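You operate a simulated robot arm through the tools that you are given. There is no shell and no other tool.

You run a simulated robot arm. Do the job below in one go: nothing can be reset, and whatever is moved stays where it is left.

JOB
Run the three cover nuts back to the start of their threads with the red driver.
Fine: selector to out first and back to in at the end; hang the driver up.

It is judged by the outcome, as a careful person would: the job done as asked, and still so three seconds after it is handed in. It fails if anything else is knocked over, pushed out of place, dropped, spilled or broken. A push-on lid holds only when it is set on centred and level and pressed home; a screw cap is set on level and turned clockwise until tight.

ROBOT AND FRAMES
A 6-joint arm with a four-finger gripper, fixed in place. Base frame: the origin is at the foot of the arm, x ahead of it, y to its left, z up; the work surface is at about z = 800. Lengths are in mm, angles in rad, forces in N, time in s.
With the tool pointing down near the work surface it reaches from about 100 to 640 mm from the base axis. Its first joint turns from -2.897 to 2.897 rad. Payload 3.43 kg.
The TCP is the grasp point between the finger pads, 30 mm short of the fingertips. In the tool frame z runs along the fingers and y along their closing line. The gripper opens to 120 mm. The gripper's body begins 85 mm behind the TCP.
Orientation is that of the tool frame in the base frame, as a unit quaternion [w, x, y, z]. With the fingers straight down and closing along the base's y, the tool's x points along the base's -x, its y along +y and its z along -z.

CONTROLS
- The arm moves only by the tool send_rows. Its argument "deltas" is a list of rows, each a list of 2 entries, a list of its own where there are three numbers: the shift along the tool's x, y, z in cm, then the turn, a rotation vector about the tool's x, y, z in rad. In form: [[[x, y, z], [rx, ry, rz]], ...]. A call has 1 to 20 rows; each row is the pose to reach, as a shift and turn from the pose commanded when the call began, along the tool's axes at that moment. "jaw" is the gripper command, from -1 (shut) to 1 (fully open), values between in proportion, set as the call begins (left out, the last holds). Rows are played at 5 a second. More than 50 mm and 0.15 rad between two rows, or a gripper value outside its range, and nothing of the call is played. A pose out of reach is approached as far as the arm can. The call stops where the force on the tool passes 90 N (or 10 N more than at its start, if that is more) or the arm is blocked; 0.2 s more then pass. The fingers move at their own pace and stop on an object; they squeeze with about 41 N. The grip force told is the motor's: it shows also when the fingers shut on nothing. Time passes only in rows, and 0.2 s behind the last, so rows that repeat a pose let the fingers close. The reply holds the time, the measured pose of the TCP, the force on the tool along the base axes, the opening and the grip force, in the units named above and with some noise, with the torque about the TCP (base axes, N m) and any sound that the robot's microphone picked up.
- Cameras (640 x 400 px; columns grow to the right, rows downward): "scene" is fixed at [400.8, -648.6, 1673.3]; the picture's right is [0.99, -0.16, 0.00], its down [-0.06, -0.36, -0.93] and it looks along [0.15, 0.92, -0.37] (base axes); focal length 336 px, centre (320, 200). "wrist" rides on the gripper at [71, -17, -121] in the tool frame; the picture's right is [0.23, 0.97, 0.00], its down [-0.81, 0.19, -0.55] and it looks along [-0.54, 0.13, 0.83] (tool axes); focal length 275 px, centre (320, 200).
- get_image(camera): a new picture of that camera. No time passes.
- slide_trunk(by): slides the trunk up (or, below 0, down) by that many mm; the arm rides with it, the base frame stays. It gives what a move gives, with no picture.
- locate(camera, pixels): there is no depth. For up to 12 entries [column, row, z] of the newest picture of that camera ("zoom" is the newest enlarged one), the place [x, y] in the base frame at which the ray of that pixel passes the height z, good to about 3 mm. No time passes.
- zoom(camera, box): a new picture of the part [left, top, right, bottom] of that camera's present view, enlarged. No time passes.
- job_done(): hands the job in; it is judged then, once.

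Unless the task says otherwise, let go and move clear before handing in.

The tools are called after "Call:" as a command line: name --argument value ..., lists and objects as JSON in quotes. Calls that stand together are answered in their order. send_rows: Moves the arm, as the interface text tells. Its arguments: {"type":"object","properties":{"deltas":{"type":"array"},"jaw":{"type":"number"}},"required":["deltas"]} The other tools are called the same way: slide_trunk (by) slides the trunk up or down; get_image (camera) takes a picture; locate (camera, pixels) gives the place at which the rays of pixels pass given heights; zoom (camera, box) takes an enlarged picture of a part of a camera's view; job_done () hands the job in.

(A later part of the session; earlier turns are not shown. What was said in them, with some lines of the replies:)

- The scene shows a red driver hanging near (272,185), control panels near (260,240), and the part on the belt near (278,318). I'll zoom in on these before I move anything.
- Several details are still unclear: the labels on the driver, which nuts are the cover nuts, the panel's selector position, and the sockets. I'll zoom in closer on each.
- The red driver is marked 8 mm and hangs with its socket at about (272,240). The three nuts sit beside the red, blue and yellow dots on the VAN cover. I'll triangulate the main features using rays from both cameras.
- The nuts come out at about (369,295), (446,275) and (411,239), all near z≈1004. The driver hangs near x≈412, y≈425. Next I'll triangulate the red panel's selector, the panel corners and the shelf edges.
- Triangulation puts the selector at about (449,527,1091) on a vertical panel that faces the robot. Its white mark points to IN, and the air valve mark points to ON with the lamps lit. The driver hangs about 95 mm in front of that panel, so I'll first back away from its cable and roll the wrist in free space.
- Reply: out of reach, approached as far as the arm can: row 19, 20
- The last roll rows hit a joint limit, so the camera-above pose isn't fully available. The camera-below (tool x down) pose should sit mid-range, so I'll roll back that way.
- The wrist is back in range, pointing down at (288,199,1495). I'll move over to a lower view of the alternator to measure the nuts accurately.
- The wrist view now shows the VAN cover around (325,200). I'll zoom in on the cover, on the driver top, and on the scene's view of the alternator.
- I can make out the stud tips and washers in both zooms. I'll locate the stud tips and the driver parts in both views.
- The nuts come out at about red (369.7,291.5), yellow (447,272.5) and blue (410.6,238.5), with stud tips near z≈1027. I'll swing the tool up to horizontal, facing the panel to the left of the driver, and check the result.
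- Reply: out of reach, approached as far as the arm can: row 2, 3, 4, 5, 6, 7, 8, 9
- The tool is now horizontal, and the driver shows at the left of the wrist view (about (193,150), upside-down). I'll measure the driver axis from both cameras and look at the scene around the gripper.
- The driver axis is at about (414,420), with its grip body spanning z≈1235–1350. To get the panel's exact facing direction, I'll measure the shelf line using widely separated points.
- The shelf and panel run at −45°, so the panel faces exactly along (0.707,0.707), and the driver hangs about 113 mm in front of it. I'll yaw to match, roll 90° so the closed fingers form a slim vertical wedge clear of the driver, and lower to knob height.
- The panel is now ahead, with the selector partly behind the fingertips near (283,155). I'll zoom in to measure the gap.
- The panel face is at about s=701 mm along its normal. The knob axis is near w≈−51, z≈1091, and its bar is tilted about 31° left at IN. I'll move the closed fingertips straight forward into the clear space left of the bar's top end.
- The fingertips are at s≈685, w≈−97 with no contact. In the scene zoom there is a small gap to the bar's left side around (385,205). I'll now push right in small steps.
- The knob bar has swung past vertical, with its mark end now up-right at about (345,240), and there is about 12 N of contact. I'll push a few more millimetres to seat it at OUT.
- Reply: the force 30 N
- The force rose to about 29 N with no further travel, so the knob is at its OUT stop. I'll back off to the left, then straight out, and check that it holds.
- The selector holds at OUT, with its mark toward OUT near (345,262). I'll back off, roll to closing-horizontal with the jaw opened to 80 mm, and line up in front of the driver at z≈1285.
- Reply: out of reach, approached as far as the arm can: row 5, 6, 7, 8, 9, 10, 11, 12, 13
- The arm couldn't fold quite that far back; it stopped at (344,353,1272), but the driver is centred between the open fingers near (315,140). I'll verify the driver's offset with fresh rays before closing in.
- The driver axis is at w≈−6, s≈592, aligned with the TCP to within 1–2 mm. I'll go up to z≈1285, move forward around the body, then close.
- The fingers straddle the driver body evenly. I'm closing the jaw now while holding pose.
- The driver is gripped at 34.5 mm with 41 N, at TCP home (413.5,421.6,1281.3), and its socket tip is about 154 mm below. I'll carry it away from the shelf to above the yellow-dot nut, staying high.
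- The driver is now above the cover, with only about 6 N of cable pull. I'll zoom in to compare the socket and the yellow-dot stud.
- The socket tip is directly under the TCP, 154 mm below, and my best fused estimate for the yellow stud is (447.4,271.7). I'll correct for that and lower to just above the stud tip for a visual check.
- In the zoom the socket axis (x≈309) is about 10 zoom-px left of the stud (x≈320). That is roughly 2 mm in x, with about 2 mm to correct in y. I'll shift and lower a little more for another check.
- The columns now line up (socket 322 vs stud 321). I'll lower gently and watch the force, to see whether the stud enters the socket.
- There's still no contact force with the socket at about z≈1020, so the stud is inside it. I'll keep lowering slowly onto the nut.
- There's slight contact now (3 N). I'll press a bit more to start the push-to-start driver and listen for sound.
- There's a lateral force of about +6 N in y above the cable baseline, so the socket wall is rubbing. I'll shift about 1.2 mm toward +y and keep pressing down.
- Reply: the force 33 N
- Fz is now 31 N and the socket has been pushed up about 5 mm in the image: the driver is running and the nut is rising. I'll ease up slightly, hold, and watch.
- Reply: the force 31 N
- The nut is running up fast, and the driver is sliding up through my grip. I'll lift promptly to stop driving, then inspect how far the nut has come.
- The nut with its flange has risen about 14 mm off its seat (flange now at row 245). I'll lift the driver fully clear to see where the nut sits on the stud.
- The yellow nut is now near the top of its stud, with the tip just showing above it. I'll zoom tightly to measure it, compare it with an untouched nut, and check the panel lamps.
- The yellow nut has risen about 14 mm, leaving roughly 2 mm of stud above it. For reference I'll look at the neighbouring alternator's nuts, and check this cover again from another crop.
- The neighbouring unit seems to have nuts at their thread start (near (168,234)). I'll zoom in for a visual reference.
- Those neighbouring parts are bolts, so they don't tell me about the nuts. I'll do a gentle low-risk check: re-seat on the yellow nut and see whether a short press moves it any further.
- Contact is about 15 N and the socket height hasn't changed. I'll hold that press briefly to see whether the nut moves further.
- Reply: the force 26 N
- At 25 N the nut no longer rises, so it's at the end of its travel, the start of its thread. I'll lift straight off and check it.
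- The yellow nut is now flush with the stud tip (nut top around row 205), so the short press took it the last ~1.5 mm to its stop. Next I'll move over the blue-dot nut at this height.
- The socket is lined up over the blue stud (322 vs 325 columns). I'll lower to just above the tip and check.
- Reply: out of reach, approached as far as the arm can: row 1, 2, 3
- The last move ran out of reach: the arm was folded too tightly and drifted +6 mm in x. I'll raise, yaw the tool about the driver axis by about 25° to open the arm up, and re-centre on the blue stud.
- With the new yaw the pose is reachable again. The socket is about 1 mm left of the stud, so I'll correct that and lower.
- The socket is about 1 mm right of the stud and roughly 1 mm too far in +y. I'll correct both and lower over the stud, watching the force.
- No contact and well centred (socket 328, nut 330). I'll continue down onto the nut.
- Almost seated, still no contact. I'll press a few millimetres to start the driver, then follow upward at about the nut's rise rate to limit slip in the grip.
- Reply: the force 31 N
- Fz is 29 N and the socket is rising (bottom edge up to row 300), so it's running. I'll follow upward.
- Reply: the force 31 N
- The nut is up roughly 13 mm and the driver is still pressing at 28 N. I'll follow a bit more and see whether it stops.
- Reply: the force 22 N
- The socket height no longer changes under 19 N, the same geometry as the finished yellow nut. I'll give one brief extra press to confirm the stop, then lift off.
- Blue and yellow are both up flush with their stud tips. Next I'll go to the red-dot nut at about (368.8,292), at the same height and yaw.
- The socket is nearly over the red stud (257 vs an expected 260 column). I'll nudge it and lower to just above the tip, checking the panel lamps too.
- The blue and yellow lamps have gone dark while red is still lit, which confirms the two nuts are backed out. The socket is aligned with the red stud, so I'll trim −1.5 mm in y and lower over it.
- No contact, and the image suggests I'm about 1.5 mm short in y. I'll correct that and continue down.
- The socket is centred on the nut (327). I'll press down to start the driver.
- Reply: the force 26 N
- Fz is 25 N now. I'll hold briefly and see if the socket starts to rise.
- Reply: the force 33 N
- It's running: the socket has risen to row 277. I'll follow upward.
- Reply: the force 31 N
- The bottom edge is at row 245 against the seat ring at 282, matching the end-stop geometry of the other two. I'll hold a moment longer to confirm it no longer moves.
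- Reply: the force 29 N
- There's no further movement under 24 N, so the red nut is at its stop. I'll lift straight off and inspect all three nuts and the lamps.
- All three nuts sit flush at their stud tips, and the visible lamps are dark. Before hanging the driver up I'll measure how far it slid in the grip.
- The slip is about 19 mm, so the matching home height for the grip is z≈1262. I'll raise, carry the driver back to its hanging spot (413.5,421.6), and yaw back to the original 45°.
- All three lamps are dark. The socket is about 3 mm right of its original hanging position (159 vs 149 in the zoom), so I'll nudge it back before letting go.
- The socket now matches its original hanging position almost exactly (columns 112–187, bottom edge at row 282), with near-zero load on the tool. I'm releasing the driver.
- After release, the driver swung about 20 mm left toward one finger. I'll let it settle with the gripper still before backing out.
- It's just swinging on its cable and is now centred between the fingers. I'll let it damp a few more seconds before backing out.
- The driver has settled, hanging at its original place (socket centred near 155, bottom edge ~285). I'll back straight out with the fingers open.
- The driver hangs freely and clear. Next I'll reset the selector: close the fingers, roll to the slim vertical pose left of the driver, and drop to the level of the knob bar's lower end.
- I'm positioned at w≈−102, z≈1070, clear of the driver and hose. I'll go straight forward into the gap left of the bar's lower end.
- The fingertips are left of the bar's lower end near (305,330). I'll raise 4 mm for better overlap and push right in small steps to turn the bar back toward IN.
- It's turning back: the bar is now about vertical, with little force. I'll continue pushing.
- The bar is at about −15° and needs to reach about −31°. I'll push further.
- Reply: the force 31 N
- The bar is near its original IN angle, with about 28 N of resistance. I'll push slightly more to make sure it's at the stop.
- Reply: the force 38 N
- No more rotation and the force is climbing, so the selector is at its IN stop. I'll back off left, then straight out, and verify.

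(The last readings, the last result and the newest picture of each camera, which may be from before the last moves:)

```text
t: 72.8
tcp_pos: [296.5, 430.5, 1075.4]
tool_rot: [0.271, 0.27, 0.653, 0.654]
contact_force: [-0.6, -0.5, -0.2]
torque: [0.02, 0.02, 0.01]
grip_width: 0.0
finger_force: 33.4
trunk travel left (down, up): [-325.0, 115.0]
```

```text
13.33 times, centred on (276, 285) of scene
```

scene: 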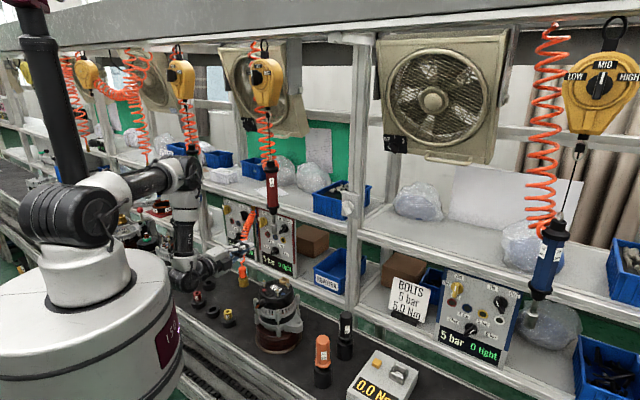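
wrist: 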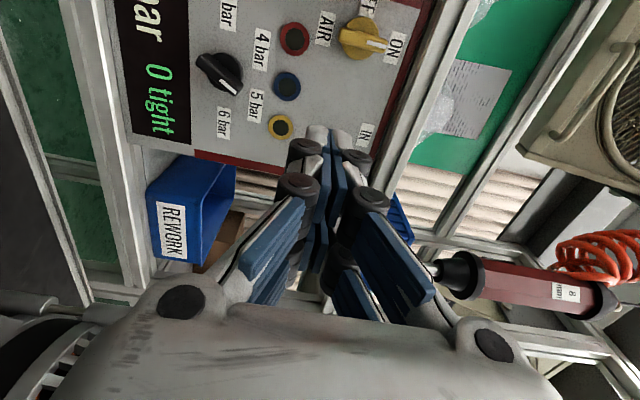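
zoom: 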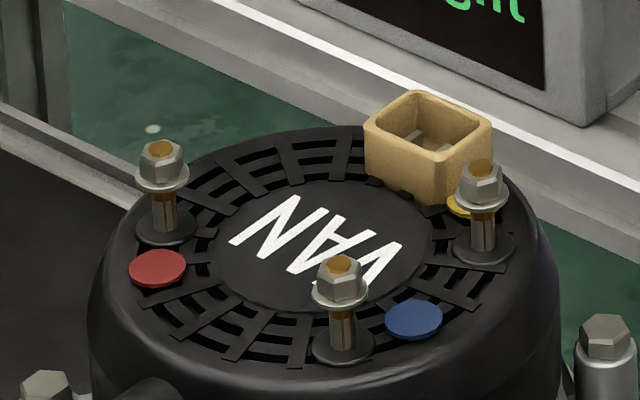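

The selector is back at IN, the driver hangs still, all three lamps are dark and all three nuts sit at their stud tips. I'll retreat a bit further from the shelf and take a final overall look.

Call:
send_rows --deltas '[[[0, 2, -1], [0, 0, 0]], [[0, 5, -1.5], [0, 0, 0]], [[0, 9, -2], [0, 0, 0]], [[0, 13, -2], [0, 0, 0]], [[0, 13, -2], [0, 0, 0]]]'

Call:
get_image --camera "scene"

Call:
zoom --camera "scene" --box '[200, 130, 330, 300]'

Call:
zoom --camera "scene" --box '[180, 250, 420, 400]'

```text
t: 74.0
tcp_pos: [282.6, 420.1, 1205.3]
tool_rot: [0.271, 0.27, 0.653, 0.653]
contact_force: [0.6, 0.5, 0.7]
torque: [0.03, -0.01, 0.02]
grip_width: 0.0
finger_force: 33.2
trunk travel left (down, up): [-325.0, 115.0]
```

```text
taken
```

scene: 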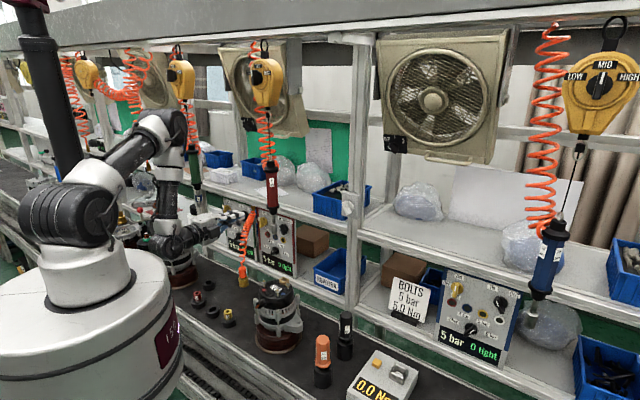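

```text
2.35 times, centred on (265, 215) of scene
```

zoom: 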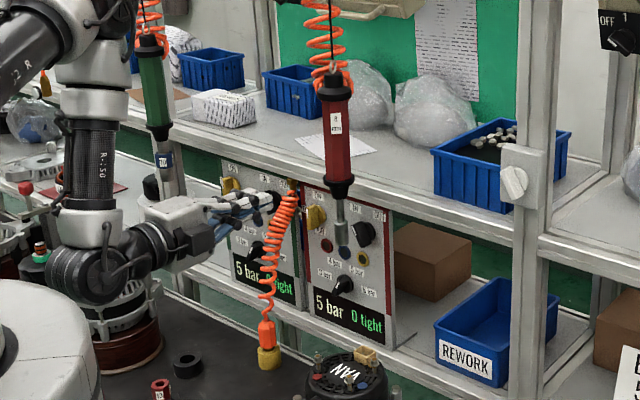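

```text
2.67 times, centred on (300, 325) of scene
```

zoom: 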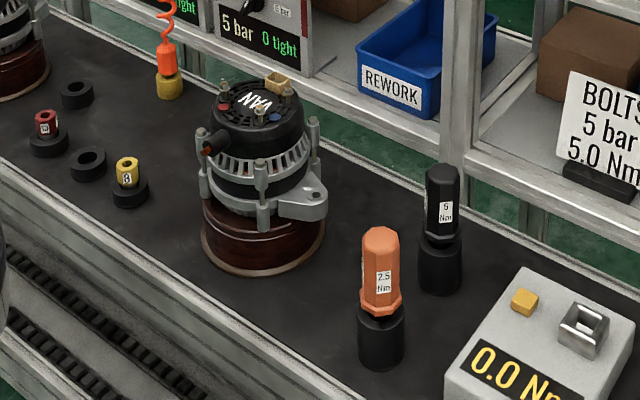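

The final view shows the three nuts at the start of their threads, the lamps dark, the selector at IN, and the red driver hanging in its original place. Nothing else has moved, so I'm handing in the job.

Call:
job_done

```text
The job is handed in.
```

I ran all three cover nuts back to the start of their threads with the red driver. Each nut sits flush with its stud tip and stopped rising under a firm press. The three panel lamps, which were lit at the start, are now dark.

- **Selector:** I turned it to OUT before starting and back to IN at the end, pushing it to its stop each time. In the last picture it is at IN.
- **Driver:** It is hung up and hangs at its original height and position. It swung about 20 mm when I let go, then settled before I moved away.
- **Surroundings:** In the final pictures the alternator and the other tools are where they started.

The driver slid about 19 mm up through the gripper while the nuts were running. I allowed for that when returning it, so it does not affect where it hangs.
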